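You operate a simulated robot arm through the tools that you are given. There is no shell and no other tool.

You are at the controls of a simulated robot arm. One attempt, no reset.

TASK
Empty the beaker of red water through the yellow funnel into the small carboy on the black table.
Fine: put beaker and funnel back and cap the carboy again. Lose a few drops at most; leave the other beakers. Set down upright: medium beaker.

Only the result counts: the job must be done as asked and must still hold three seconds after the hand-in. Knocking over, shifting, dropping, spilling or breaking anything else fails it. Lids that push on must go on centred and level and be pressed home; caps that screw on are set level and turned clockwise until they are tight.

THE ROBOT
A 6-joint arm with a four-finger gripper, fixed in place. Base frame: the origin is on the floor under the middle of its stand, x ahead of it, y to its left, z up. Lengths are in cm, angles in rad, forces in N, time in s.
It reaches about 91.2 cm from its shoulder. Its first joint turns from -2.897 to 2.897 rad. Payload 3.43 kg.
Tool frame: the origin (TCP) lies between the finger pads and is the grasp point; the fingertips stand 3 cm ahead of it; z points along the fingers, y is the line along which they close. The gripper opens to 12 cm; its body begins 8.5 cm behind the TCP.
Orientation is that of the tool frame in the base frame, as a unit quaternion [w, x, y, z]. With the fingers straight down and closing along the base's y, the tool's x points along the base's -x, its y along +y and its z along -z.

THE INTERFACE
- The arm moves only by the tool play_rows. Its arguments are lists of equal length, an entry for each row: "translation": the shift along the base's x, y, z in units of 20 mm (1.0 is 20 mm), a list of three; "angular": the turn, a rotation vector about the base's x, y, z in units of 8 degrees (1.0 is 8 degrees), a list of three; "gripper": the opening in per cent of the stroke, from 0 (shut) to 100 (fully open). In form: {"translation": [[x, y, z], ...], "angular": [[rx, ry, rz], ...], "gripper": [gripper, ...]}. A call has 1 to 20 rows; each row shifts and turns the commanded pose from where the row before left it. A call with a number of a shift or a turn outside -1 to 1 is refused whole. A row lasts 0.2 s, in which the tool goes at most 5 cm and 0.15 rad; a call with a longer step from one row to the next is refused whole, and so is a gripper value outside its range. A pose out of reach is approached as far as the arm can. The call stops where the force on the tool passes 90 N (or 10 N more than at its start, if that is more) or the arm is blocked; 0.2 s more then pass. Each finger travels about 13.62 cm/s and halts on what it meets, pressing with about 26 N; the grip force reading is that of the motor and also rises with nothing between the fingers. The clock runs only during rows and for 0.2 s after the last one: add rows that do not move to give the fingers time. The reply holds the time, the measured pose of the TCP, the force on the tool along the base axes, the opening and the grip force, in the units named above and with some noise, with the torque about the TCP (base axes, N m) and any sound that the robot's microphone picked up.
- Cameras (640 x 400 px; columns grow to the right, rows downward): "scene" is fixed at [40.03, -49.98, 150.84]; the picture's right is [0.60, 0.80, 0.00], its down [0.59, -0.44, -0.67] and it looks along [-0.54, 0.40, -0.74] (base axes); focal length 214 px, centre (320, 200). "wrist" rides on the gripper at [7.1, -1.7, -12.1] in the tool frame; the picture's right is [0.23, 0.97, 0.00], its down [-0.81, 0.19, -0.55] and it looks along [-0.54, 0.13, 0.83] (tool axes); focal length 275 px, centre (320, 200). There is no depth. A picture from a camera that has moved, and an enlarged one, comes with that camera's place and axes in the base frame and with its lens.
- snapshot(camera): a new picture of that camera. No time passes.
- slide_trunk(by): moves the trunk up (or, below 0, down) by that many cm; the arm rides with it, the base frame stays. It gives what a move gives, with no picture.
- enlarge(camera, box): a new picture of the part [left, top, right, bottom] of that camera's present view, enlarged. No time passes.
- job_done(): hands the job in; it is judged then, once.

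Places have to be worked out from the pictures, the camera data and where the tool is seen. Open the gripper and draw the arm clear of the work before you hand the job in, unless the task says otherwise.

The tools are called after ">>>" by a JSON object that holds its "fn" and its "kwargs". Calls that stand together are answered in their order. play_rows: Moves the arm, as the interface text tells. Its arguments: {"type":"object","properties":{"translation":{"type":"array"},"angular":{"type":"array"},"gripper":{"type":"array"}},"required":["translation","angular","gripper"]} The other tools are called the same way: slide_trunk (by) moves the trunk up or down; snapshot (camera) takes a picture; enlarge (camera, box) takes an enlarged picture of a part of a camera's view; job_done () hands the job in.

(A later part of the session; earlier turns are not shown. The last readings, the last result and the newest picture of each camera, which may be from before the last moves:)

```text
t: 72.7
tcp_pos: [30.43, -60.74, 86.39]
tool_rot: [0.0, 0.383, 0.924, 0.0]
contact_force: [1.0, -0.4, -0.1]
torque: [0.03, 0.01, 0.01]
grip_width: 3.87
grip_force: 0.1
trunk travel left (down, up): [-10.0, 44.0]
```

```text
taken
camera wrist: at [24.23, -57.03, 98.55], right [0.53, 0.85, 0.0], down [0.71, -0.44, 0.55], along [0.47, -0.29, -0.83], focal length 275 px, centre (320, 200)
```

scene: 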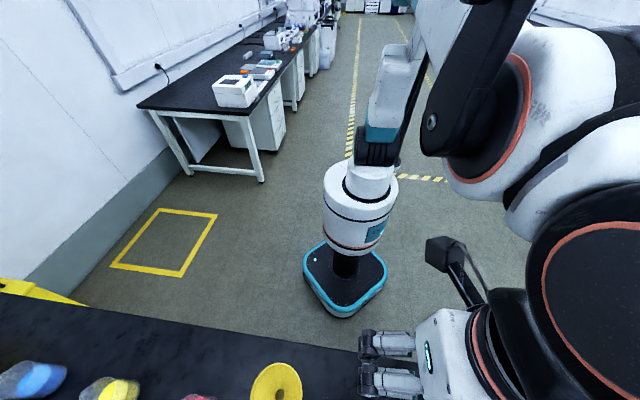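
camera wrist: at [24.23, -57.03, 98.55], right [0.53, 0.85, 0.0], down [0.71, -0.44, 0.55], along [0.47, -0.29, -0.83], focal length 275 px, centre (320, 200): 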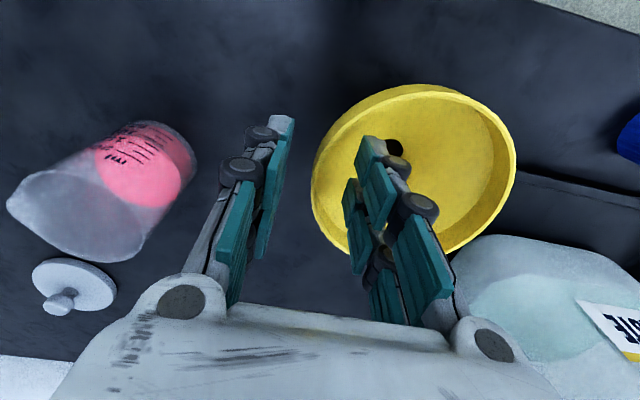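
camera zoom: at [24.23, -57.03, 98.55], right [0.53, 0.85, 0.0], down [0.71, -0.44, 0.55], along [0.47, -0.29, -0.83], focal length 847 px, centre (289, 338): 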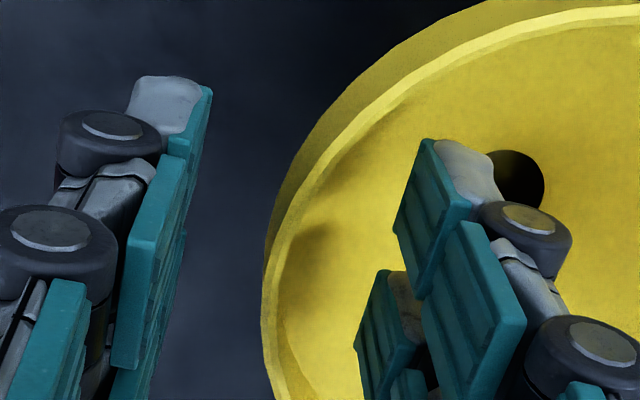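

Free again and centred (within about 1 mm). I close slowly to a 1.7 cm opening and check.

>>> {"fn": "play_rows", "kwargs": {"translation": [[0, 0, 0], [0, 0, 0], [0, 0, 0], [0, 0, 0], [0, 0, 0]], "angular": [[0, 0, 0], [0, 0, 0], [0, 0, 0], [0, 0, 0], [0, 0, 0]], "gripper": [28, 24, 20, 17, 14]}}

>>> {"fn": "enlarge", "kwargs": {"camera": "wrist", "box": [230, 90, 430, 220]}}

>>> {"fn": "snapshot", "kwargs": {"camera": "wrist"}}

```text
t: 73.9
tcp_pos: [30.45, -60.75, 86.44]
tool_rot: [0.0, 0.383, 0.924, 0.0]
contact_force: [-0.8, 0.0, -0.8]
torque: [-0.05, 0.01, 0.02]
grip_width: 1.65
grip_force: 0.1
trunk travel left (down, up): [-10.0, 44.0]
```

```text
3.08 times, centred on (330, 155) of wrist
camera zoom: at [24.23, -57.02, 98.55], right [0.53, 0.85, 0.0], down [0.71, -0.44, 0.55], along [0.47, -0.29, -0.83], focal length 847 px, centre (289, 338)
```

zoom: 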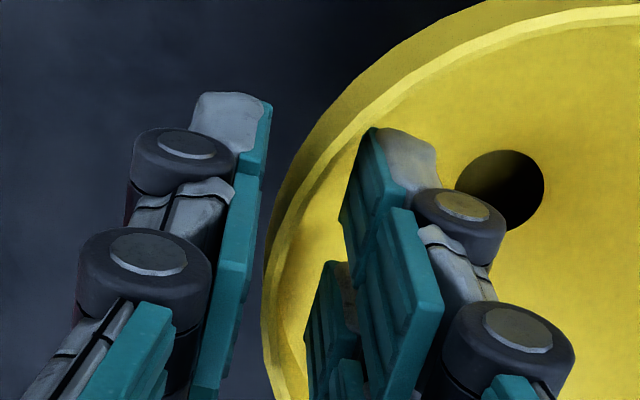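

```text
taken
camera wrist: at [24.23, -57.02, 98.55], right [0.53, 0.85, 0.0], down [0.71, -0.44, 0.55], along [0.47, -0.29, -0.83], focal length 275 px, centre (320, 200)
```

wrist: 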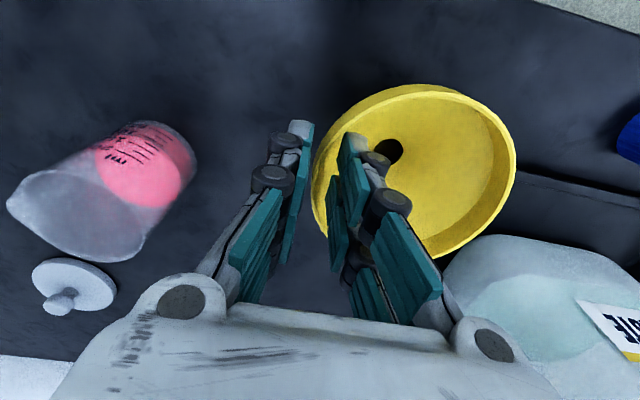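

Both fingers are near the wall evenly. I close fully on the rim and hold.

>>> {"fn": "play_rows", "kwargs": {"translation": [[0, 0, 0], [0, 0, 0], [0, 0, 0], [0, 0, 0], [0, 0, 0], [0, 0, 0]], "angular": [[0, 0, 0], [0, 0, 0], [0, 0, 0], [0, 0, 0], [0, 0, 0], [0, 0, 0]], "gripper": [11, 8, 5, 2, 0, 0]}}

>>> {"fn": "enlarge", "kwargs": {"camera": "wrist", "box": [230, 90, 430, 220]}}

>>> {"fn": "snapshot", "kwargs": {"camera": "wrist"}}

```text
t: 75.3
tcp_pos: [30.34, -60.78, 86.48]
tool_rot: [0.001, 0.383, 0.924, 0.0]
contact_force: [0.0, 0.5, -0.4]
torque: [-0.05, 0.04, 0.04]
grip_width: 0.86
grip_force: 26.6
trunk travel left (down, up): [-10.0, 44.0]
```

```text
3.08 times, centred on (330, 155) of wrist
camera zoom: at [24.23, -57.03, 98.55], right [0.53, 0.85, 0.0], down [0.71, -0.44, 0.55], along [0.47, -0.29, -0.83], focal length 847 px, centre (289, 338)
```

zoom: 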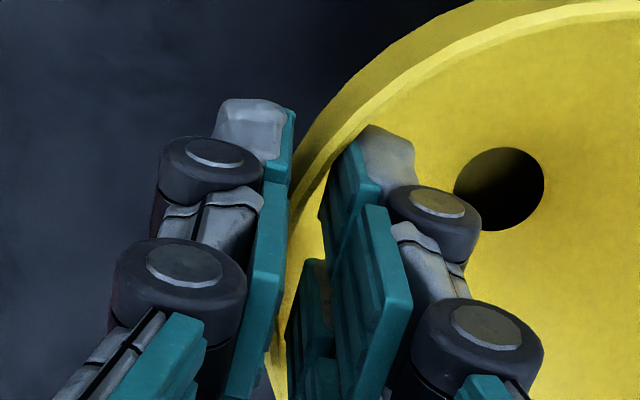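

```text
taken
camera wrist: at [24.23, -57.03, 98.55], right [0.53, 0.85, 0.0], down [0.71, -0.44, 0.55], along [0.47, -0.29, -0.83], focal length 275 px, centre (320, 200)
```

wrist: 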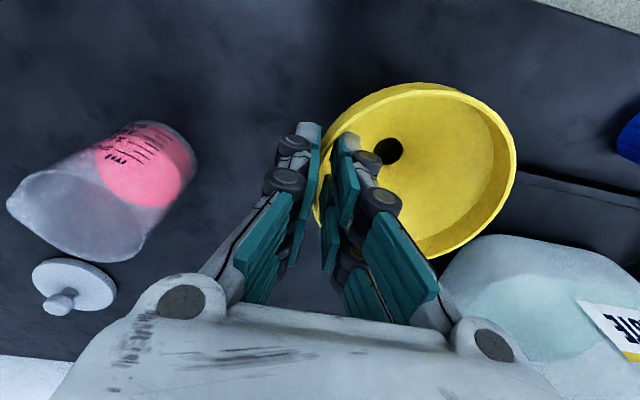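

The rim is gripped (26 N) without moving the funnel. I lift 2 cm slowly and check that it hangs level.

>>> {"fn": "play_rows", "kwargs": {"translation": [[0, 0, 0.1], [0, 0, 0.2], [0, 0, 0.3], [0, 0, 0.4], [0, 0, 0]], "angular": [[0, 0, 0], [0, 0, 0], [0, 0, 0], [0, 0, 0], [0, 0, 0]], "gripper": [0, 0, 0, 0, 0]}}

>>> {"fn": "enlarge", "kwargs": {"camera": "wrist", "box": [230, 70, 550, 270]}}

>>> {"fn": "enlarge", "kwargs": {"camera": "scene", "box": [180, 396, 600, 400]}}

```text
t: 76.5
tcp_pos: [30.33, -60.76, 88.37]
tool_rot: [0.0, 0.382, 0.924, 0.0]
contact_force: [0.2, 0.8, -2.5]
torque: [-0.04, 0.02, 0.0]
grip_width: 0.86
grip_force: 26.3
trunk travel left (down, up): [-10.0, 44.0]
```

```text
2.00 times, centred on (390, 170) of wrist
camera zoom: at [24.18, -57.02, 100.53], right [0.53, 0.85, 0.0], down [0.71, -0.44, 0.55], along [0.47, -0.29, -0.83], focal length 551 px, centre (180, 260)
```

zoom: 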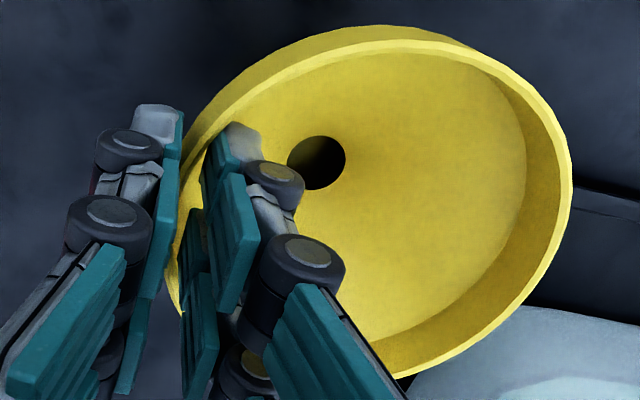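

```text
1.52 times, centred on (390, 398) of scene
camera zoom: at [40.03, -49.98, 150.84], right [0.6, 0.8, 0.0], down [0.59, -0.44, -0.67], along [-0.54, 0.4, -0.74], focal length 327 px, centre (213, -102)
```

zoom: 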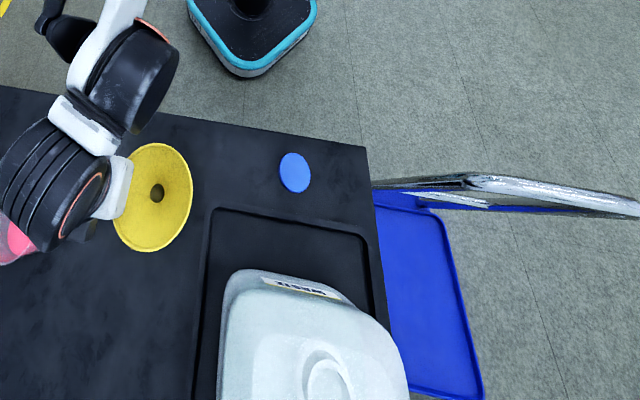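

The funnel hangs level; its axis is about 5.4 cm from the TCP along the closing line. I lift it to z≈118 and carry it above the carboy neck (target TCP ≈(52.87,-53.42)).

>>> {"fn": "play_rows", "kwargs": {"translation": [[0, 0, 0.6], [0, 0, 0.9], [0, 0, 1], [0, 0, 1], [0, 0, 1], [0, 0, 1], [0, 0, 1], [0, 0, 1], [0, 0, 1], [0, 0, 1], [0, 0, 1], [0, 0, 1], [0, 0, 1], [0, 0, 1], [0, 0, 0.8], [0, 0, 0.5]], "angular": [[0, 0, 0], [0, 0, 0], [0, 0, 0], [0, 0, 0], [0, 0, 0], [0, 0, 0], [0, 0, 0], [0, 0, 0], [0, 0, 0], [0, 0, 0], [0, 0, 0], [0, 0, 0], [0, 0, 0], [0, 0, 0], [0, 0, 0], [0, 0, 0]], "gripper": [0, 0, 0, 0, 0, 0, 0, 0, 0, 0, 0, 0, 0, 0, 0, 0]}}

>>> {"fn": "play_rows", "kwargs": {"translation": [[0.4, 0.13, 0], [0.7, 0.23, 0], [0.9, 0.293, 0], [0.9, 0.293, 0], [0.9, 0.293, 0], [0.9, 0.293, 0], [0.9, 0.293, 0], [0.9, 0.293, 0], [0.9, 0.293, 0], [0.9, 0.293, 0], [0.9, 0.293, 0], [0.9, 0.293, 0], [0.7, 0.23, 0], [0.47, 0.15, 0], [0, 0, 0], [0, 0, 0]], "angular": [[0, 0, 0], [0, 0, 0], [0, 0, 0], [0, 0, 0], [0, 0, 0], [0, 0, 0], [0, 0, 0], [0, 0, 0], [0, 0, 0], [0, 0, 0], [0, 0, 0], [0, 0, 0], [0, 0, 0], [0, 0, 0], [0, 0, 0], [0, 0, 0]], "gripper": [0, 0, 0, 0, 0, 0, 0, 0, 0, 0, 0, 0, 0, 0, 0, 0]}}

>>> {"fn": "snapshot", "kwargs": {"camera": "wrist"}}

>>> {"fn": "enlarge", "kwargs": {"camera": "scene", "box": [180, 396, 620, 400]}}

```text
t: 79.9
tcp_pos: [30.5, -60.99, 118.01]
tool_rot: [0.0, 0.383, 0.924, 0.0]
contact_force: [0.2, -0.8, -0.9]
torque: [-0.02, 0.04, 0.04]
grip_width: 0.85
grip_force: 26.4
trunk travel left (down, up): [-10.0, 44.0]
```

```text
t: 83.3
tcp_pos: [52.92, -53.14, 118.02]
tool_rot: [0.0, 0.383, 0.924, 0.0]
contact_force: [0.0, 0.0, -1.6]
torque: [-0.07, 0.04, -0.02]
grip_width: 0.83
grip_force: 26.6
trunk travel left (down, up): [-10.0, 44.0]
```

```text
taken
camera wrist: at [46.81, -49.44, 130.08], right [0.53, 0.85, 0.0], down [0.71, -0.44, 0.55], along [0.47, -0.29, -0.83], focal length 275 px, centre (320, 200)
```

wrist: 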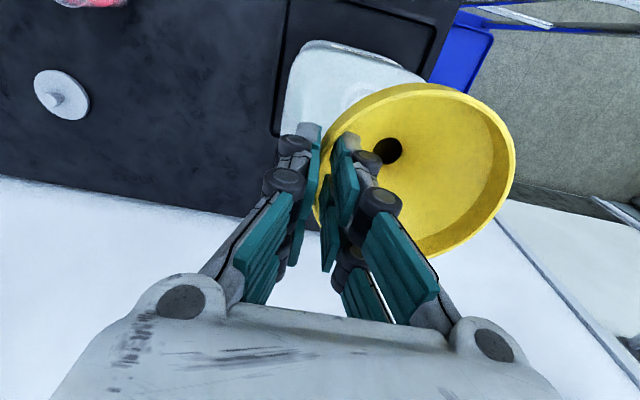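

```text
1.45 times, centred on (400, 398) of scene
camera zoom: at [40.03, -49.98, 150.84], right [0.6, 0.8, 0.0], down [0.59, -0.44, -0.67], along [-0.54, 0.4, -0.74], focal length 312 px, centre (204, -88)
```

zoom: 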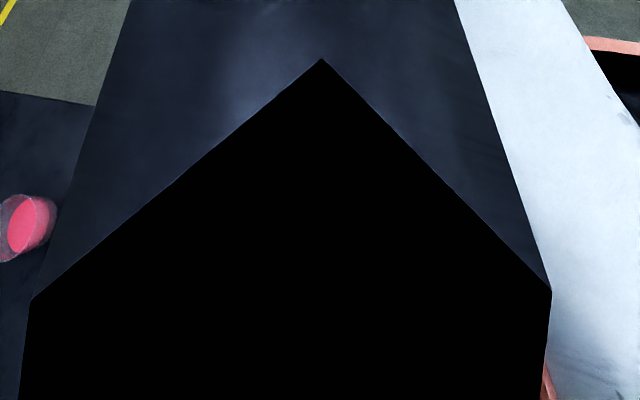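

The arm blocks the scene camera here. I zoom the wrist view to see the carboy neck beyond the funnel.

>>> {"fn": "enlarge", "kwargs": {"camera": "wrist", "box": [270, 30, 530, 190]}}

```text
2.46 times, centred on (400, 110) of wrist
camera zoom: at [46.81, -49.44, 130.08], right [0.53, 0.85, 0.0], down [0.71, -0.44, 0.55], along [0.47, -0.29, -0.83], focal length 678 px, centre (123, 422)
```

zoom: 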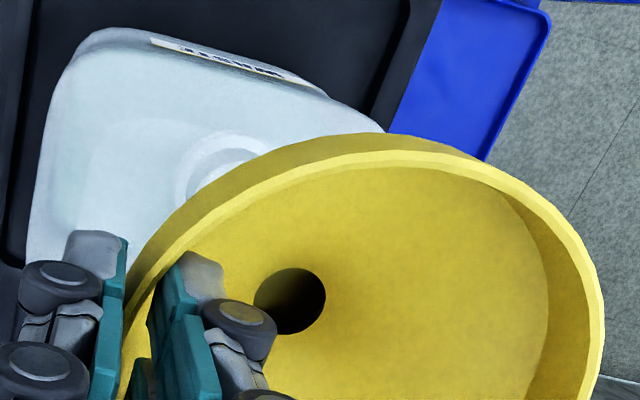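

>>> {"fn": "enlarge", "kwargs": {"camera": "wrist", "box": [330, 70, 390, 110]}}

```text
10.00 times, centred on (360, 90) of wrist
camera zoom: at [46.81, -49.44, 130.08], right [0.53, 0.85, 0.0], down [0.71, -0.44, 0.55], along [0.47, -0.29, -0.83], focal length 2753 px, centre (-80, 1300)
```

zoom: 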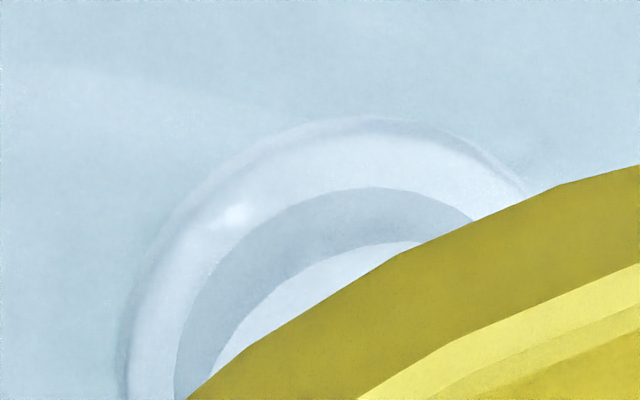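

The visible part of the neck agrees with the TCP reading: I'm about 2 mm too far along the closing line. I correct and lower to just above the neck.

>>> {"fn": "play_rows", "kwargs": {"translation": [[-0.06, -0.1, 0], [0, 0, -0.5], [0, 0, -0.7], [0, 0, -0.7], [0, 0, -0.5], [0, 0, 0], [0, 0, 0]], "angular": [[0, 0, 0], [0, 0, 0], [0, 0, 0], [0, 0, 0], [0, 0, 0], [0, 0, 0], [0, 0, 0]], "gripper": [0, 0, 0, 0, 0, 0, 0]}}

>>> {"fn": "enlarge", "kwargs": {"camera": "wrist", "box": [270, 30, 530, 190]}}

```text
t: 84.9
tcp_pos: [52.81, -53.7, 113.18]
tool_rot: [0.0, 0.382, 0.924, 0.001]
contact_force: [1.0, 0.0, -1.3]
torque: [-0.05, 0.05, 0.03]
grip_width: 0.86
grip_force: 25.4
trunk travel left (down, up): [-10.0, 44.0]
```

```text
2.46 times, centred on (400, 110) of wrist
camera zoom: at [46.64, -49.89, 125.24], right [0.53, 0.85, 0.0], down [0.71, -0.44, 0.55], along [0.47, -0.29, -0.83], focal length 678 px, centre (123, 422)
```

zoom: 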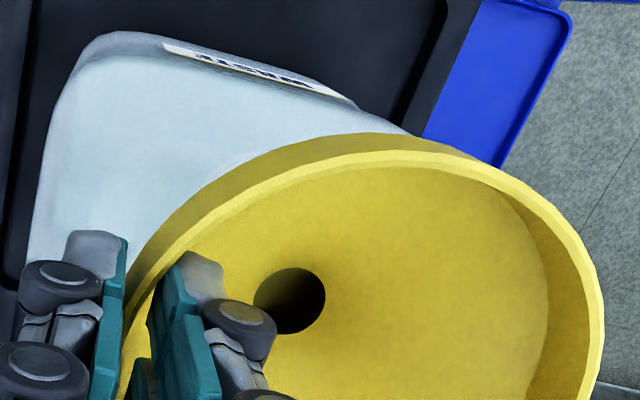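

The reported camera pose gives a finer TCP estimate; it suggests that I'm now about 2 mm off in -y. I check whether the arm has settled by a short wait.

>>> {"fn": "play_rows", "kwargs": {"translation": [[0, 0, 0], [0, 0, 0]], "angular": [[0, 0, 0], [0, 0, 0]], "gripper": [0, 0]}}

>>> {"fn": "enlarge", "kwargs": {"camera": "wrist", "box": [320, 60, 400, 110]}}

```text
t: 85.5
tcp_pos: [52.67, -53.68, 113.18]
tool_rot: [0.0, 0.383, 0.924, 0.0]
contact_force: [-0.6, -0.5, -1.3]
torque: [-0.08, 0.04, -0.02]
grip_width: 0.87
grip_force: 25.8
trunk travel left (down, up): [-10.0, 44.0]
```

```text
8.00 times, centred on (360, 85) of wrist
camera zoom: at [46.64, -49.89, 125.25], right [0.53, 0.85, 0.0], down [0.71, -0.44, 0.55], along [0.47, -0.29, -0.83], focal length 2202 px, centre (0, 1120)
```

zoom: 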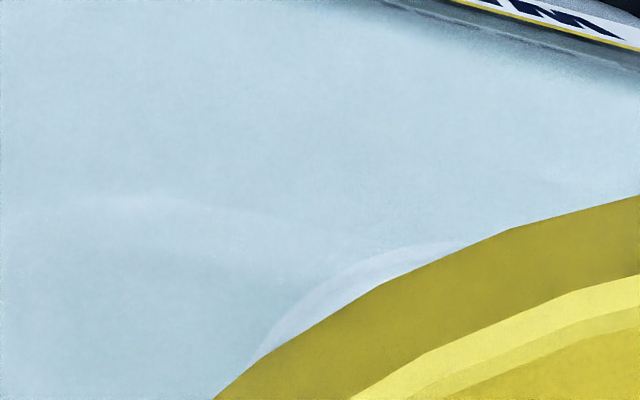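

>>> {"fn": "play_rows", "kwargs": {"translation": [[0, 0.115, 0], [0, 0, 0], [0, 0, 0]], "angular": [[0, 0, 0], [0, 0, 0], [0, 0, 0]], "gripper": [0, 0, 0]}}

>>> {"fn": "enlarge", "kwargs": {"camera": "wrist", "box": [270, 30, 530, 190]}}

```text
t: 86.3
tcp_pos: [52.83, -53.52, 113.27]
tool_rot: [-0.001, 0.383, 0.924, 0.001]
contact_force: [-0.6, -0.8, -1.3]
torque: [-0.05, 0.02, 0.01]
grip_width: 0.86
grip_force: 25.6
trunk travel left (down, up): [-10.0, 44.0]
```

```text
2.46 times, centred on (400, 110) of wrist
camera zoom: at [46.66, -49.69, 125.34], right [0.53, 0.85, 0.0], down [0.71, -0.44, 0.55], along [0.47, -0.29, -0.83], focal length 678 px, centre (123, 422)
```

zoom: 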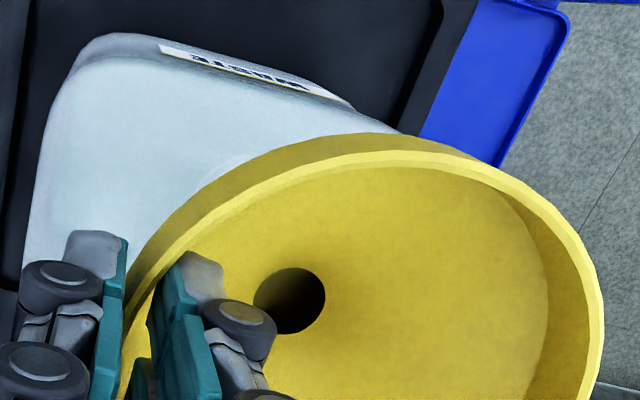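

Alignment is now within about 1 mm. I lower gently: 1 cm, then small steps with force readings.

>>> {"fn": "play_rows", "kwargs": {"translation": [[0, 0, -0.25], [0, 0, -0.25], [0, 0, -0.1], [0, 0, -0.1], [0, 0, 0]], "angular": [[0, 0, 0], [0, 0, 0], [0, 0, 0], [0, 0, 0], [0, 0, 0]], "gripper": [0, 0, 0, 0, 0]}}

>>> {"fn": "enlarge", "kwargs": {"camera": "wrist", "box": [270, 30, 530, 190]}}

```text
t: 87.5
tcp_pos: [52.83, -53.59, 111.78]
tool_rot: [0.0, 0.383, 0.924, -0.001]
contact_force: [-0.3, -0.4, -1.0]
torque: [-0.03, 0.05, 0.01]
grip_width: 0.83
grip_force: 25.6
trunk travel left (down, up): [-10.0, 44.0]
```

```text
2.46 times, centred on (400, 110) of wrist
camera zoom: at [46.61, -49.78, 123.95], right [0.53, 0.85, 0.0], down [0.71, -0.44, 0.55], along [0.47, -0.29, -0.83], focal length 678 px, centre (123, 422)
```

zoom: 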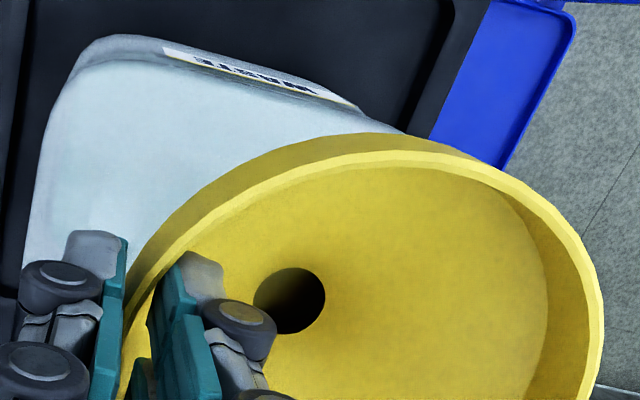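

>>> {"fn": "play_rows", "kwargs": {"translation": [[0.015, 0.04, 0], [0, 0, -0.1], [0, 0, -0.1], [0, 0, 0]], "angular": [[0, 0, 0], [0, 0, 0], [0, 0, 0], [0, 0, 0]], "gripper": [0, 0, 0, 0]}}

>>> {"fn": "enlarge", "kwargs": {"camera": "wrist", "box": [270, 30, 530, 190]}}

```text
t: 88.5
tcp_pos: [52.74, -53.48, 111.44]
tool_rot: [0.0, 0.383, 0.924, 0.0]
contact_force: [0.6, -0.2, -1.6]
torque: [-0.07, 0.04, 0.0]
grip_width: 0.83
grip_force: 25.6
trunk travel left (down, up): [-10.0, 44.0]
```

```text
2.46 times, centred on (400, 110) of wrist
camera zoom: at [46.65, -49.67, 123.56], right [0.53, 0.85, 0.0], down [0.71, -0.44, 0.55], along [0.47, -0.29, -0.83], focal length 678 px, centre (123, 422)
```

zoom: 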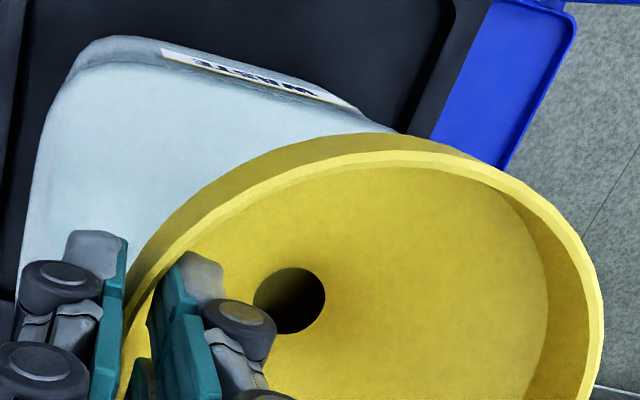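

>>> {"fn": "play_rows", "kwargs": {"translation": [[0, 0, -0.1], [0, 0, -0.1], [0, 0, -0.1], [0, 0, 0]], "angular": [[0, 0, 0], [0, 0, 0], [0, 0, 0], [0, 0, 0]], "gripper": [0, 0, 0, 0]}}

>>> {"fn": "enlarge", "kwargs": {"camera": "wrist", "box": [270, 30, 530, 190]}}

```text
t: 89.5
tcp_pos: [52.83, -53.39, 110.88]
tool_rot: [0.0, 0.383, 0.924, 0.0]
contact_force: [-0.7, -0.1, -0.5]
torque: [-0.04, 0.04, -0.01]
grip_width: 0.85
grip_force: 26.2
trunk travel left (down, up): [-10.0, 44.0]
```

```text
2.46 times, centred on (400, 110) of wrist
camera zoom: at [46.63, -49.64, 122.94], right [0.53, 0.85, 0.0], down [0.71, -0.44, 0.55], along [0.47, -0.29, -0.83], focal length 678 px, centre (123, 422)
```

zoom: 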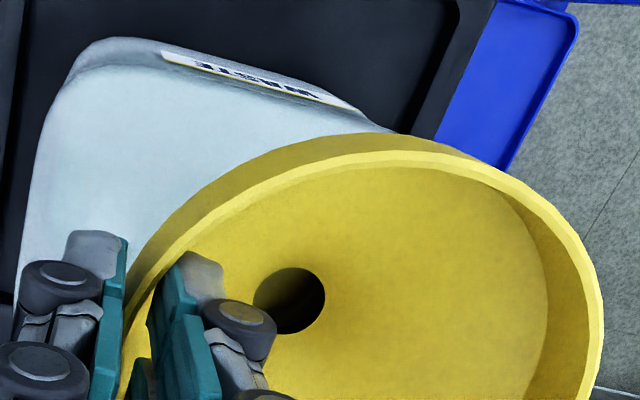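

>>> {"fn": "play_rows", "kwargs": {"translation": [[0, 0, -0.1], [0, 0, -0.1], [0, 0, -0.1], [0, 0, 0]], "angular": [[0, 0, 0], [0, 0, 0], [0, 0, 0], [0, 0, 0]], "gripper": [0, 0, 0, 0]}}

>>> {"fn": "enlarge", "kwargs": {"camera": "wrist", "box": [270, 30, 530, 190]}}

```text
t: 90.5
tcp_pos: [52.84, -53.32, 110.19]
tool_rot: [0.0, 0.382, 0.924, 0.0]
contact_force: [0.5, -0.6, -1.4]
torque: [-0.03, 0.06, 0.0]
grip_width: 0.86
grip_force: 26.1
trunk travel left (down, up): [-10.0, 44.0]
```

```text
2.46 times, centred on (400, 110) of wrist
camera zoom: at [46.72, -49.6, 122.39], right [0.53, 0.85, 0.0], down [0.71, -0.44, 0.55], along [0.47, -0.29, -0.83], focal length 678 px, centre (123, 422)
```

zoom: 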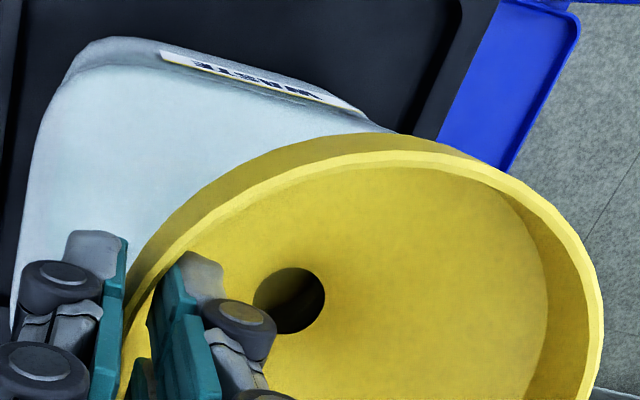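

>>> {"fn": "play_rows", "kwargs": {"translation": [[-0.02, -0.02, -0.1], [0, 0, -0.1], [0, 0, -0.1], [0, 0, 0]], "angular": [[0, 0, 0], [0, 0, 0], [0, 0, 0], [0, 0, 0]], "gripper": [0, 0, 0, 0]}}

>>> {"fn": "enlarge", "kwargs": {"camera": "wrist", "box": [270, 30, 530, 190]}}

```text
t: 91.5
tcp_pos: [52.94, -53.49, 109.55]
tool_rot: [0.0, 0.383, 0.924, 0.0]
contact_force: [0.5, -0.1, -2.0]
torque: [-0.05, 0.03, 0.03]
grip_width: 0.86
grip_force: 25.9
trunk travel left (down, up): [-10.0, 44.0]
```

```text
2.46 times, centred on (400, 110) of wrist
camera zoom: at [46.73, -49.69, 121.74], right [0.53, 0.85, 0.0], down [0.71, -0.44, 0.55], along [0.47, -0.29, -0.83], focal length 678 px, centre (123, 422)
```

zoom: 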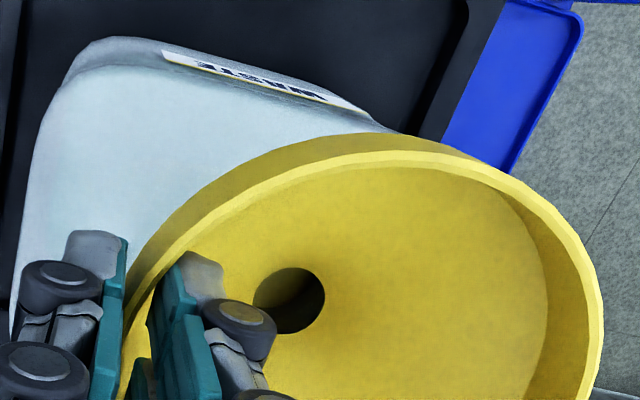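

>>> {"fn": "play_rows", "kwargs": {"translation": [[0, 0, -0.1], [0, 0, -0.1], [0, 0, 0]], "angular": [[0, 0, 0], [0, 0, 0], [0, 0, 0]], "gripper": [0, 0, 0]}}

>>> {"fn": "enlarge", "kwargs": {"camera": "wrist", "box": [350, 90, 450, 180]}}

```text
t: 92.3
tcp_pos: [52.93, -53.49, 109.25]
tool_rot: [-0.001, 0.383, 0.924, 0.0]
contact_force: [-1.1, 0.3, 1.8]
torque: [0.1, 0.0, 0.1]
grip_width: 0.83
grip_force: 26.2
trunk travel left (down, up): [-10.0, 44.0]
```

```text
4.44 times, centred on (400, 135) of wrist
camera zoom: at [46.67, -49.63, 121.36], right [0.53, 0.85, 0.0], down [0.71, -0.44, 0.55], along [0.47, -0.29, -0.83], focal length 1224 px, centre (-36, 489)
```

zoom: 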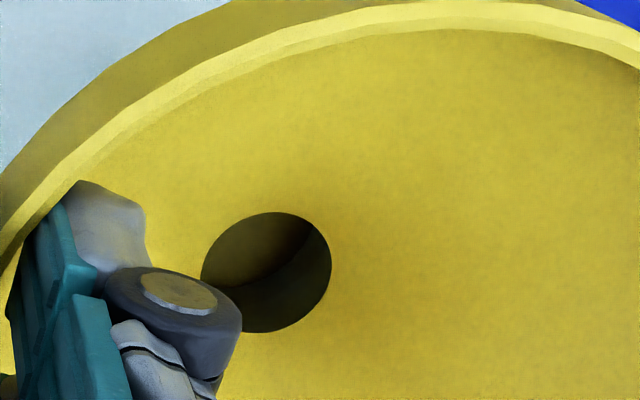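

Contact begins (about 3 N upward change) with the collar around the neck. I press 1 mm more to confirm that it is seated.

>>> {"fn": "play_rows", "kwargs": {"translation": [[0, 0, -0.04], [0, 0, 0], [0, 0, 0]], "angular": [[0, 0, 0], [0, 0, 0], [0, 0, 0]], "gripper": [0, 0, 0]}}

```text
t: 93.1
tcp_pos: [52.82, -53.34, 109.16]
tool_rot: [0.0, 0.383, 0.924, 0.0]
contact_force: [-0.9, -2.2, 6.5]
torque: [-0.04, -0.04, -0.03]
grip_width: 0.82
grip_force: 26.3
trunk travel left (down, up): [-10.0, 44.0]
```

Firmly seated (6.5 N, small side forces). I open the fingers gently to about 3 cm and check that the funnel stays.

>>> {"fn": "play_rows", "kwargs": {"translation": [[0, 0, 0.03], [0, 0, 0], [0, 0, 0], [0, 0, 0], [0, 0, 0], [0, 0, 0]], "angular": [[0, 0, 0], [0, 0, 0], [0, 0, 0], [0, 0, 0], [0, 0, 0], [0, 0, 0]], "gripper": [0, 10, 15, 20, 25, 25]}}

>>> {"fn": "snapshot", "kwargs": {"camera": "wrist"}}

```text
t: 94.5
tcp_pos: [52.7, -53.45, 109.22]
tool_rot: [0.0, 0.382, 0.924, -0.001]
contact_force: [0.2, 0.0, -0.5]
torque: [0.0, 0.01, 0.0]
grip_width: 3.01
grip_force: 0.1
trunk travel left (down, up): [-10.0, 44.0]
```

```text
taken
camera wrist: at [46.68, -49.63, 121.36], right [0.53, 0.85, 0.0], down [0.71, -0.44, 0.55], along [0.47, -0.29, -0.83], focal length 275 px, centre (320, 200)
```

wrist: 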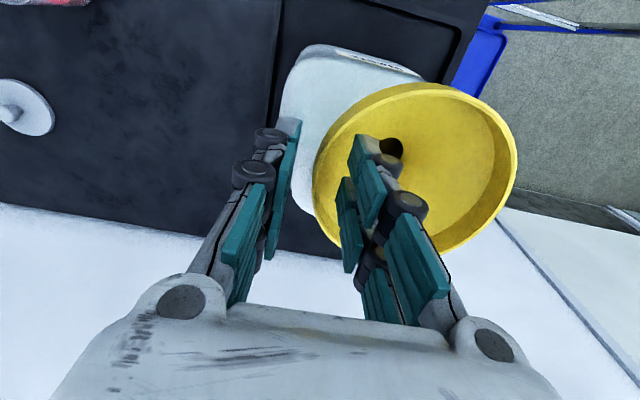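

The funnel rests on the neck. I raise straight up and look at how it sits.

>>> {"fn": "play_rows", "kwargs": {"translation": [[0, 0, 0.4], [0, 0, 0.8], [0, 0, 1], [0, 0, 1], [0, 0, 1], [0, 0, 1], [0, 0, 1], [-0.7, 0.5, 0.5], [-1, 0.8, 0], [-1, 0.8, 0], [-1, 0.8, 0], [-1, 0.8, 0]], "angular": [[0, 0, 0], [0, 0, 0], [0, 0, 0], [0, 0, 0], [0, 0, 0], [0, 0, 0], [0, 0, 0], [0, 0, 0], [0, 0, 0], [0, 0, 0], [0, 0, 0], [0, 0, 0]], "gripper": [25, 25, 25, 30, 30, 40, 50, 60, 60, 60, 60, 60]}}

>>> {"fn": "snapshot", "kwargs": {"camera": "wrist"}}

>>> {"fn": "enlarge", "kwargs": {"camera": "scene", "box": [180, 396, 620, 400]}}

```text
t: 97.1
tcp_pos: [43.08, -45.79, 122.99]
tool_rot: [0.0, 0.383, 0.924, 0.0]
contact_force: [0.6, -1.2, 0.3]
torque: [-0.01, 0.0, 0.0]
grip_width: 7.21
grip_force: 0.0
trunk travel left (down, up): [-10.0, 44.0]
```

```text
taken
camera wrist: at [37.01, -42.06, 135.16], right [0.53, 0.85, 0.0], down [0.71, -0.44, 0.55], along [0.47, -0.29, -0.83], focal length 275 px, centre (320, 200)
```

wrist: 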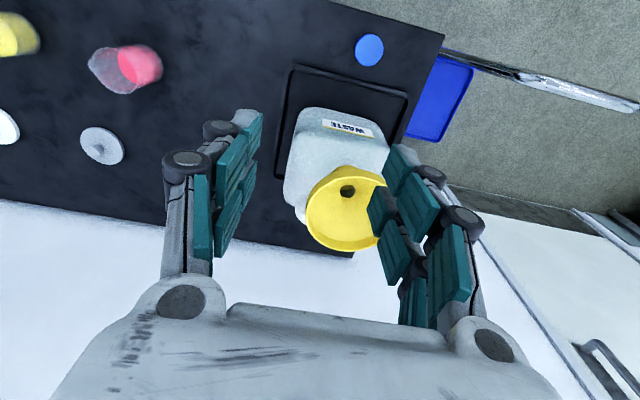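

```text
1.45 times, centred on (400, 398) of scene
camera zoom: at [40.03, -49.98, 150.84], right [0.6, 0.8, 0.0], down [0.59, -0.44, -0.67], along [-0.54, 0.4, -0.74], focal length 312 px, centre (204, -88)
```

zoom: 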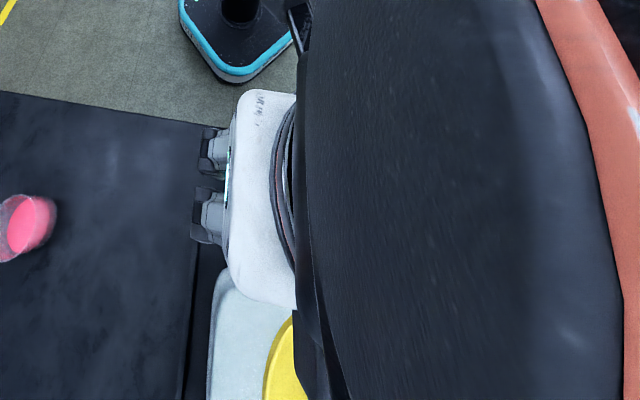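

>>> {"fn": "enlarge", "kwargs": {"camera": "wrist", "box": [270, 90, 410, 260]}}

>>> {"fn": "enlarge", "kwargs": {"camera": "wrist", "box": [70, 20, 190, 110]}}

```text
2.35 times, centred on (340, 175) of wrist
camera zoom: at [37.01, -42.06, 135.16], right [0.53, 0.85, 0.0], down [0.71, -0.44, 0.55], along [0.47, -0.29, -0.83], focal length 648 px, centre (273, 259)
```

zoom: 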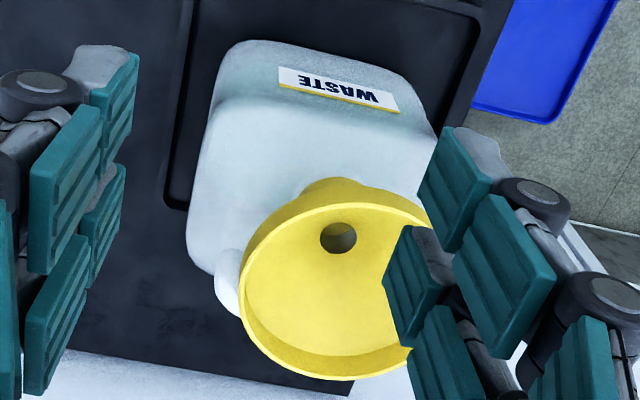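

```text
4.44 times, centred on (130, 65) of wrist
camera zoom: at [37.01, -42.06, 135.16], right [0.53, 0.85, 0.0], down [0.71, -0.44, 0.55], along [0.47, -0.29, -0.83], focal length 1224 px, centre (1164, 800)
```

zoom: 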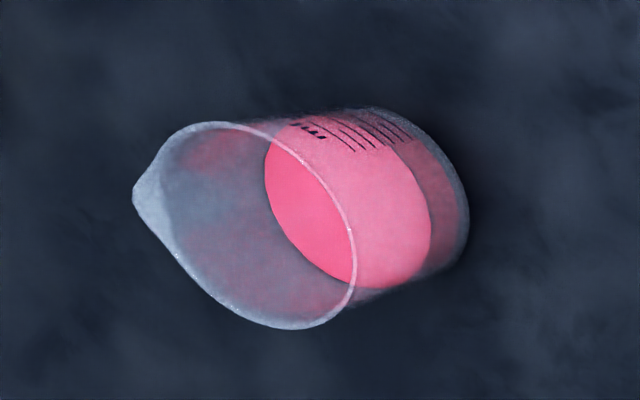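

The funnel sits level over the neck. Next is the red beaker: I plan a tilted side grip from the robot side. I move back toward the beaker at safe height first.

>>> {"fn": "play_rows", "kwargs": {"translation": [[-0.5, -0.45, 0], [-0.8, -0.72, -0.3], [-0.85, -0.75, -0.3], [-0.85, -0.75, -0.3], [-0.85, -0.75, -0.3], [-0.85, -0.75, -0.3], [-0.85, -0.75, -0.3], [-0.85, -0.75, -0.3], [-0.85, -0.75, -0.3], [-0.85, -0.75, -0.3], [-0.85, -0.75, -0.3], [-0.85, -0.75, -0.3], [-0.85, -0.75, -0.3], [-0.5, -0.5, -0.3]], "angular": [[0, 0, 0], [0, 0, 0], [0, 0, 0], [0, 0, 0], [0, 0, 0], [0, 0, 0], [0, 0, 0], [0, 0, 0], [0, 0, 0], [0, 0, 0], [0, 0, 0], [0, 0, 0], [0, 0, 0], [0, 0, 0]], "gripper": [60, 65, 70, 75, 80, 80, 80, 80, 80, 80, 80, 80, 80, 80]}}

>>> {"fn": "snapshot", "kwargs": {"camera": "wrist"}}

>>> {"fn": "enlarge", "kwargs": {"camera": "scene", "box": [180, 396, 620, 400]}}

```text
t: 100.1
tcp_pos: [20.96, -65.83, 114.97]
tool_rot: [0.0, 0.382, 0.924, 0.0]
contact_force: [-0.3, 0.0, 0.6]
torque: [-0.01, -0.01, 0.05]
grip_width: 9.61
grip_force: 0.0
trunk travel left (down, up): [-10.0, 44.0]
```

```text
taken
camera wrist: at [14.86, -62.05, 127.03], right [0.53, 0.85, 0.0], down [0.71, -0.44, 0.55], along [0.47, -0.29, -0.83], focal length 275 px, centre (320, 200)
```

wrist: 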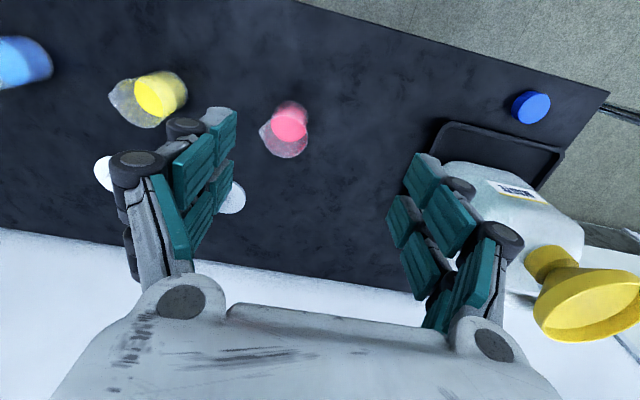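

```text
1.45 times, centred on (400, 398) of scene
camera zoom: at [40.03, -49.98, 150.84], right [0.6, 0.8, 0.0], down [0.59, -0.44, -0.67], along [-0.54, 0.4, -0.74], focal length 312 px, centre (204, -88)
```

zoom: 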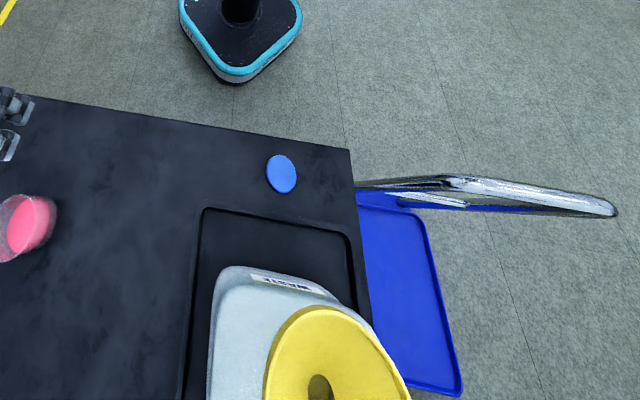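

Funnel sits well. I zoom on the red beaker for its exact location and spout direction.

>>> {"fn": "enlarge", "kwargs": {"camera": "wrist", "box": [240, 80, 340, 170]}}

>>> {"fn": "enlarge", "kwargs": {"camera": "wrist", "box": [480, 200, 640, 360]}}

```text
4.44 times, centred on (290, 125) of wrist
camera zoom: at [14.86, -62.05, 127.03], right [0.53, 0.85, 0.0], down [0.71, -0.44, 0.55], along [0.47, -0.29, -0.83], focal length 1224 px, centre (453, 533)
```

zoom: 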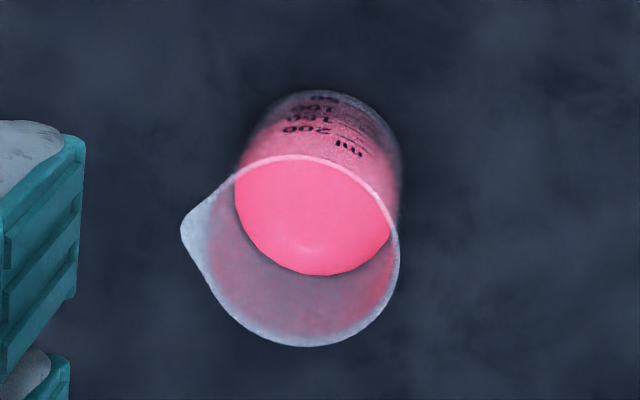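

```text
2.50 times, centred on (560, 280) of wrist
camera zoom: at [14.86, -62.05, 127.03], right [0.53, 0.85, 0.0], down [0.71, -0.44, 0.55], along [0.47, -0.29, -0.83], focal length 688 px, centre (-280, 0)
```

zoom: 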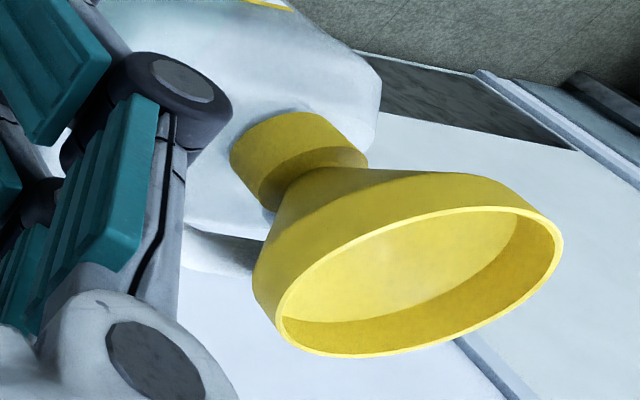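

Beaker centre ≈(25.5,-75.1), diameter ≈6.8 cm, spout pointing exactly along the bench direction away from the carboy. Before touching it, I dry-run the pour orientation above the funnel with the empty gripper to be sure the arm can do it. First I move there at height.

>>> {"fn": "play_rows", "kwargs": {"translation": [[0, 0, 1], [0.5, 0.25, 1], [1, 0.51, 1], [1, 0.51, 1], [1, 0.51, 0.6], [1, 0.51, 0.4], [1, 0.51, 0], [1, 0.51, 0], [1, 0.51, 0], [1, 0.51, 0], [1, 0.51, 0], [1, 0.51, 0], [1, 0.51, 0], [1, 0.51, 0], [1, 0.51, 0], [1, 0.51, 0], [1, 0.51, 0], [1, 0.51, 0], [1, 0.51, 0], [1, 0.51, 0]], "angular": [[0, 0, 0], [0, 0, 0], [0, 0, 0], [0, 0, 0], [0, 0, 0], [0, 0, 0], [0, 0, 0], [0, 0, 0], [0, 0, 0], [0, 0, 0], [0, 0, 0], [0, 0, 0], [0, 0, 0], [0, 0, 0], [0, 0, 0], [0, 0, 0], [0, 0, 0], [0, 0, 0], [0, 0, 0], [0, 0, 0]], "gripper": [80, 80, 80, 80, 80, 80, 80, 80, 80, 80, 80, 80, 80, 80, 80, 80, 80, 80, 80, 80]}}

>>> {"fn": "play_rows", "kwargs": {"translation": [[1, 0.51, 0], [0.6, 0.3, 0], [0, 0, 0], [0, 0, 0], [0, 0, 0], [0, 0, 0], [0, 0, 0], [0, 0, 0], [0, 0, 0], [0, 0, 0]], "angular": [[0, 0, 0], [0, 0, 0], [-0.663, -0.663, 0], [-0.663, -0.663, 0], [-0.663, -0.663, 0], [-0.663, -0.663, 0], [-0.663, -0.663, 0], [-0.663, -0.663, 0], [-0.663, -0.663, 0], [-0.663, -0.663, 0]], "gripper": [80, 80, 80, 80, 80, 80, 80, 80, 80, 80]}}

>>> {"fn": "snapshot", "kwargs": {"camera": "wrist"}}

>>> {"fn": "snapshot", "kwargs": {"camera": "scene"}}

```text
t: 104.3
tcp_pos: [58.12, -46.93, 124.83]
tool_rot: [0.0, 0.383, 0.924, 0.0]
contact_force: [0.4, -0.2, 0.0]
torque: [-0.01, 0.06, 0.03]
grip_width: 9.61
grip_force: 0.2
trunk travel left (down, up): [-10.0, 44.0]
```

```text
t: 106.5
tcp_pos: [61.48, -45.41, 124.8]
tool_rot: [0.463, 0.331, 0.799, -0.192]
contact_force: [0.2, -0.2, -1.0]
torque: [0.02, 0.03, 0.0]
grip_width: 9.57
grip_force: 0.0
trunk travel left (down, up): [-10.0, 44.0]
```

```text
taken
camera wrist: at [50.39, -36.7, 124.72], right [0.61, 0.77, -0.2], down [0.08, 0.19, 0.98], along [0.79, -0.61, 0.05], focal length 275 px, centre (320, 200)
```

wrist: 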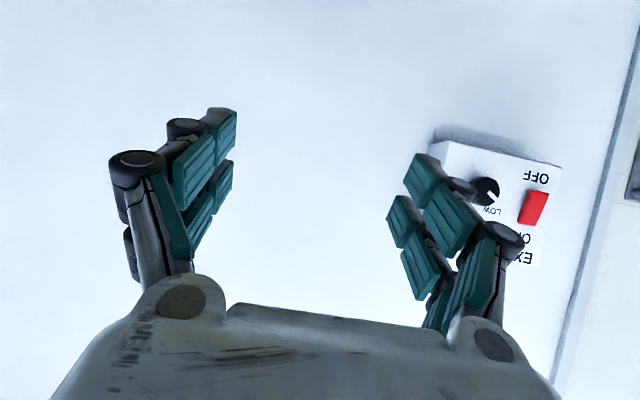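

```text
taken
```

scene: 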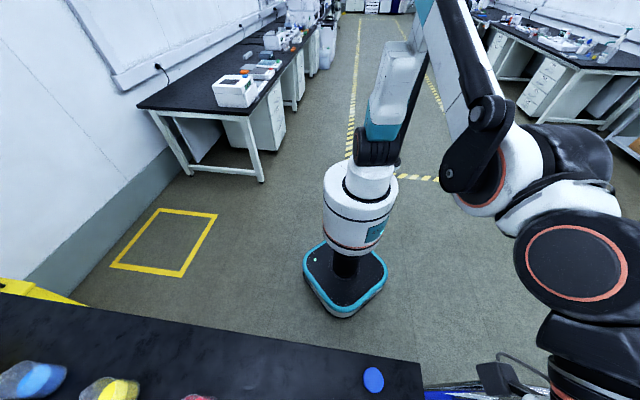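

The 60° tilt works there. Now I dry-run the pouring rotation about the outward axis, first 56°.

>>> {"fn": "play_rows", "kwargs": {"translation": [[0, 0, 0], [0, 0, 0], [0, 0, 0], [0, 0, 0], [0, 0, 0], [0, 0, 0], [0, 0, 0]], "angular": [[0.707, -0.707, 0], [0.707, -0.707, 0], [0.707, -0.707, 0], [0.707, -0.707, 0], [0.707, -0.707, 0], [0.707, -0.707, 0], [0.707, -0.707, 0]], "gripper": [80, 80, 80, 80, 80, 80, 80]}}

>>> {"fn": "snapshot", "kwargs": {"camera": "scene"}}

```text
t: 108.1
tcp_pos: [61.31, -45.27, 124.73]
tool_rot: [0.564, 0.509, 0.616, 0.209]
contact_force: [-0.2, 0.2, 0.3]
torque: [-0.02, 0.01, -0.02]
grip_width: 9.61
grip_force: 0.1
trunk travel left (down, up): [-10.0, 44.0]
```

```text
taken
```

scene: 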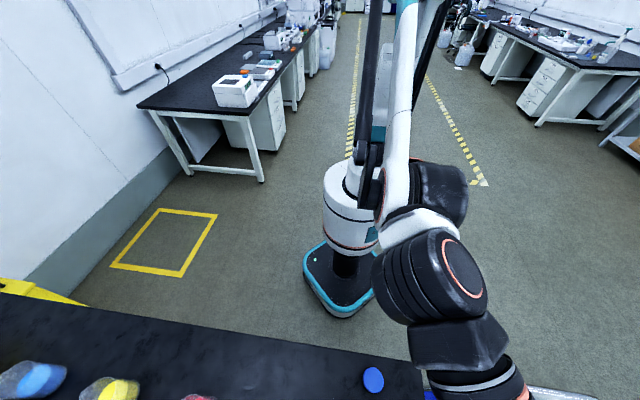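

Works. I continue the dry-run rotation by another 56° (total 112°).

>>> {"fn": "play_rows", "kwargs": {"translation": [[0, 0, 0], [0, 0, 0], [0, 0, 0], [0, 0, 0], [0, 0, 0], [0, 0, 0], [0, 0, 0]], "angular": [[0.707, -0.707, 0], [0.707, -0.707, 0], [0.707, -0.707, 0], [0.707, -0.707, 0], [0.707, -0.707, 0], [0.707, -0.707, 0], [0.707, -0.707, 0]], "gripper": [80, 80, 80, 80, 80, 80, 80]}}

>>> {"fn": "snapshot", "kwargs": {"camera": "scene"}}

>>> {"fn": "snapshot", "kwargs": {"camera": "wrist"}}

```text
t: 109.7
tcp_pos: [61.34, -45.34, 124.74]
tool_rot: [0.533, 0.569, 0.287, 0.557]
contact_force: [0.2, -0.2, -0.1]
torque: [0.04, -0.04, -0.02]
grip_width: 9.62
grip_force: 0.0
trunk travel left (down, up): [-10.0, 44.0]
```

```text
taken
```

scene: 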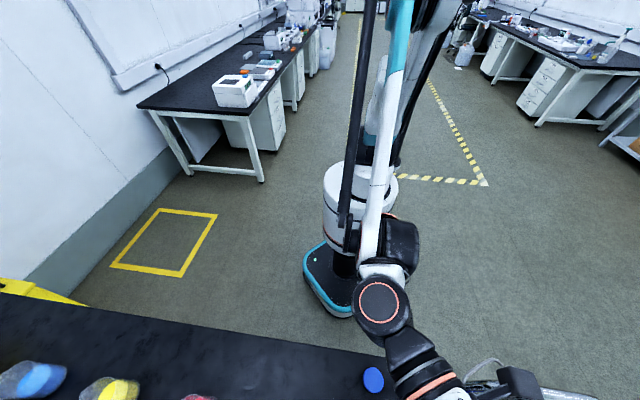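

```text
taken
camera wrist: at [52.04, -35.03, 123.35], right [-0.21, -0.05, 0.98], down [-0.74, -0.64, -0.19], along [0.63, -0.77, 0.1], focal length 275 px, centre (320, 200)
```

wrist: 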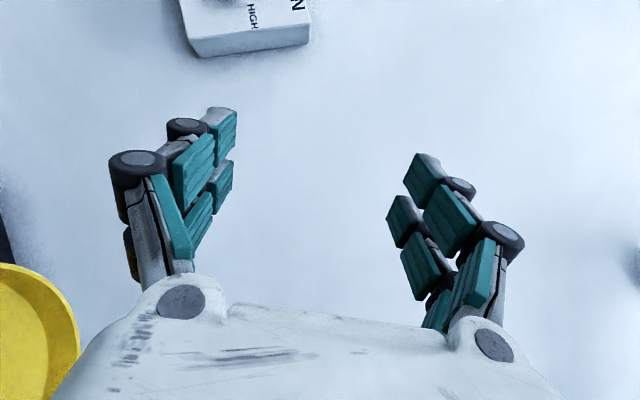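

The whole pour rotation is reachable without trouble. I roll back to the carry orientation.

>>> {"fn": "play_rows", "kwargs": {"translation": [[0, 0, 0], [0, 0, 0], [0, 0, 0], [0, 0, 0], [0, 0, 0], [0, 0, 0], [0, 0, 0], [0, 0, 0], [0, 0, 0], [0, 0, 0], [0, 0, 0], [0, 0, 0], [0, 0, 0], [0, 0, 0]], "angular": [[-0.707, 0.707, 0], [-0.707, 0.707, 0], [-0.707, 0.707, 0], [-0.707, 0.707, 0], [-0.707, 0.707, 0], [-0.707, 0.707, 0], [-0.707, 0.707, 0], [-0.707, 0.707, 0], [-0.707, 0.707, 0], [-0.707, 0.707, 0], [-0.707, 0.707, 0], [-0.707, 0.707, 0], [-0.707, 0.707, 0], [-0.707, 0.707, 0]], "gripper": [80, 80, 80, 80, 80, 80, 80, 80, 80, 80, 80, 80, 80, 80]}}

>>> {"fn": "play_rows", "kwargs": {"translation": [[-0.5, -0.4, 0], [-1, -0.83, 0], [-1, -0.83, 0], [-1, -0.83, 0], [-1, -0.83, 0], [-1, -0.83, 0], [-1, -0.83, 0], [-1, -0.83, 0], [-1, -0.83, 0], [-1, -0.83, 0], [-1, -0.83, 0], [-1, -0.83, 0], [-1, -0.83, 0], [-1, -0.83, 0], [-1, -0.83, 0], [-1, -0.83, 0], [-1, -0.83, 0], [-1, -0.83, 0], [-0.5, -0.4, 0], [0, 0, 0]], "angular": [[0, 0, 0], [0, 0, 0], [0, 0, 0], [0, 0, 0], [0, 0, 0], [0, 0, 0], [0, 0, 0], [0, 0, 0], [0, 0, 0], [0, 0, 0], [0, 0, 0], [0, 0, 0], [0, 0, 0], [0, 0, 0], [0, 0, 0], [0, 0, 0], [0, 0, 0], [0, 0, 0], [0, 0, 0], [0, 0, 0]], "gripper": [80, 80, 80, 80, 80, 80, 80, 80, 80, 80, 80, 80, 80, 80, 80, 80, 80, 80, 80, 80]}}

>>> {"fn": "enlarge", "kwargs": {"camera": "wrist", "box": [0, 0, 640, 4]}}

```text
t: 112.7
tcp_pos: [61.36, -45.28, 124.72]
tool_rot: [0.461, 0.331, 0.801, -0.192]
contact_force: [-0.1, -0.2, -0.2]
torque: [0.01, 0.02, 0.02]
grip_width: 9.6
grip_force: 0.1
trunk travel left (down, up): [-10.0, 44.0]
```

```text
t: 116.9
tcp_pos: [25.48, -75.18, 124.85]
tool_rot: [0.462, 0.331, 0.8, -0.191]
contact_force: [0.6, 0.2, 0.3]
torque: [0.01, -0.02, 0.01]
grip_width: 9.61
grip_force: 0.0
trunk travel left (down, up): [-10.0, 44.0]
```

```text
1.00 times, centred on (320, 2) of wrist (not enlarged: the box is as wide or as high as the picture)
camera zoom: at [14.36, -66.62, 124.81], right [0.61, 0.77, -0.2], down [0.08, 0.19, 0.98], along [0.79, -0.61, 0.05], focal length 275 px, centre (320, 398)
```

zoom: 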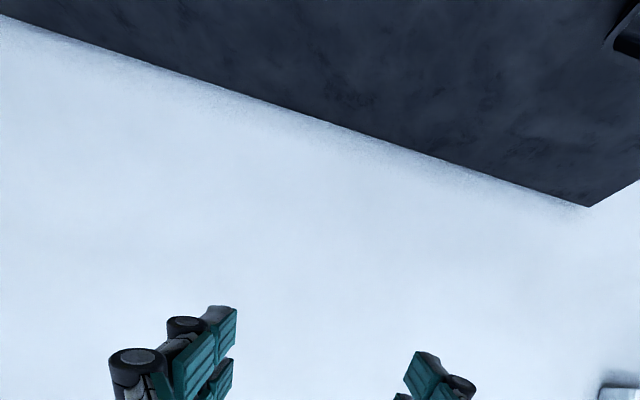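

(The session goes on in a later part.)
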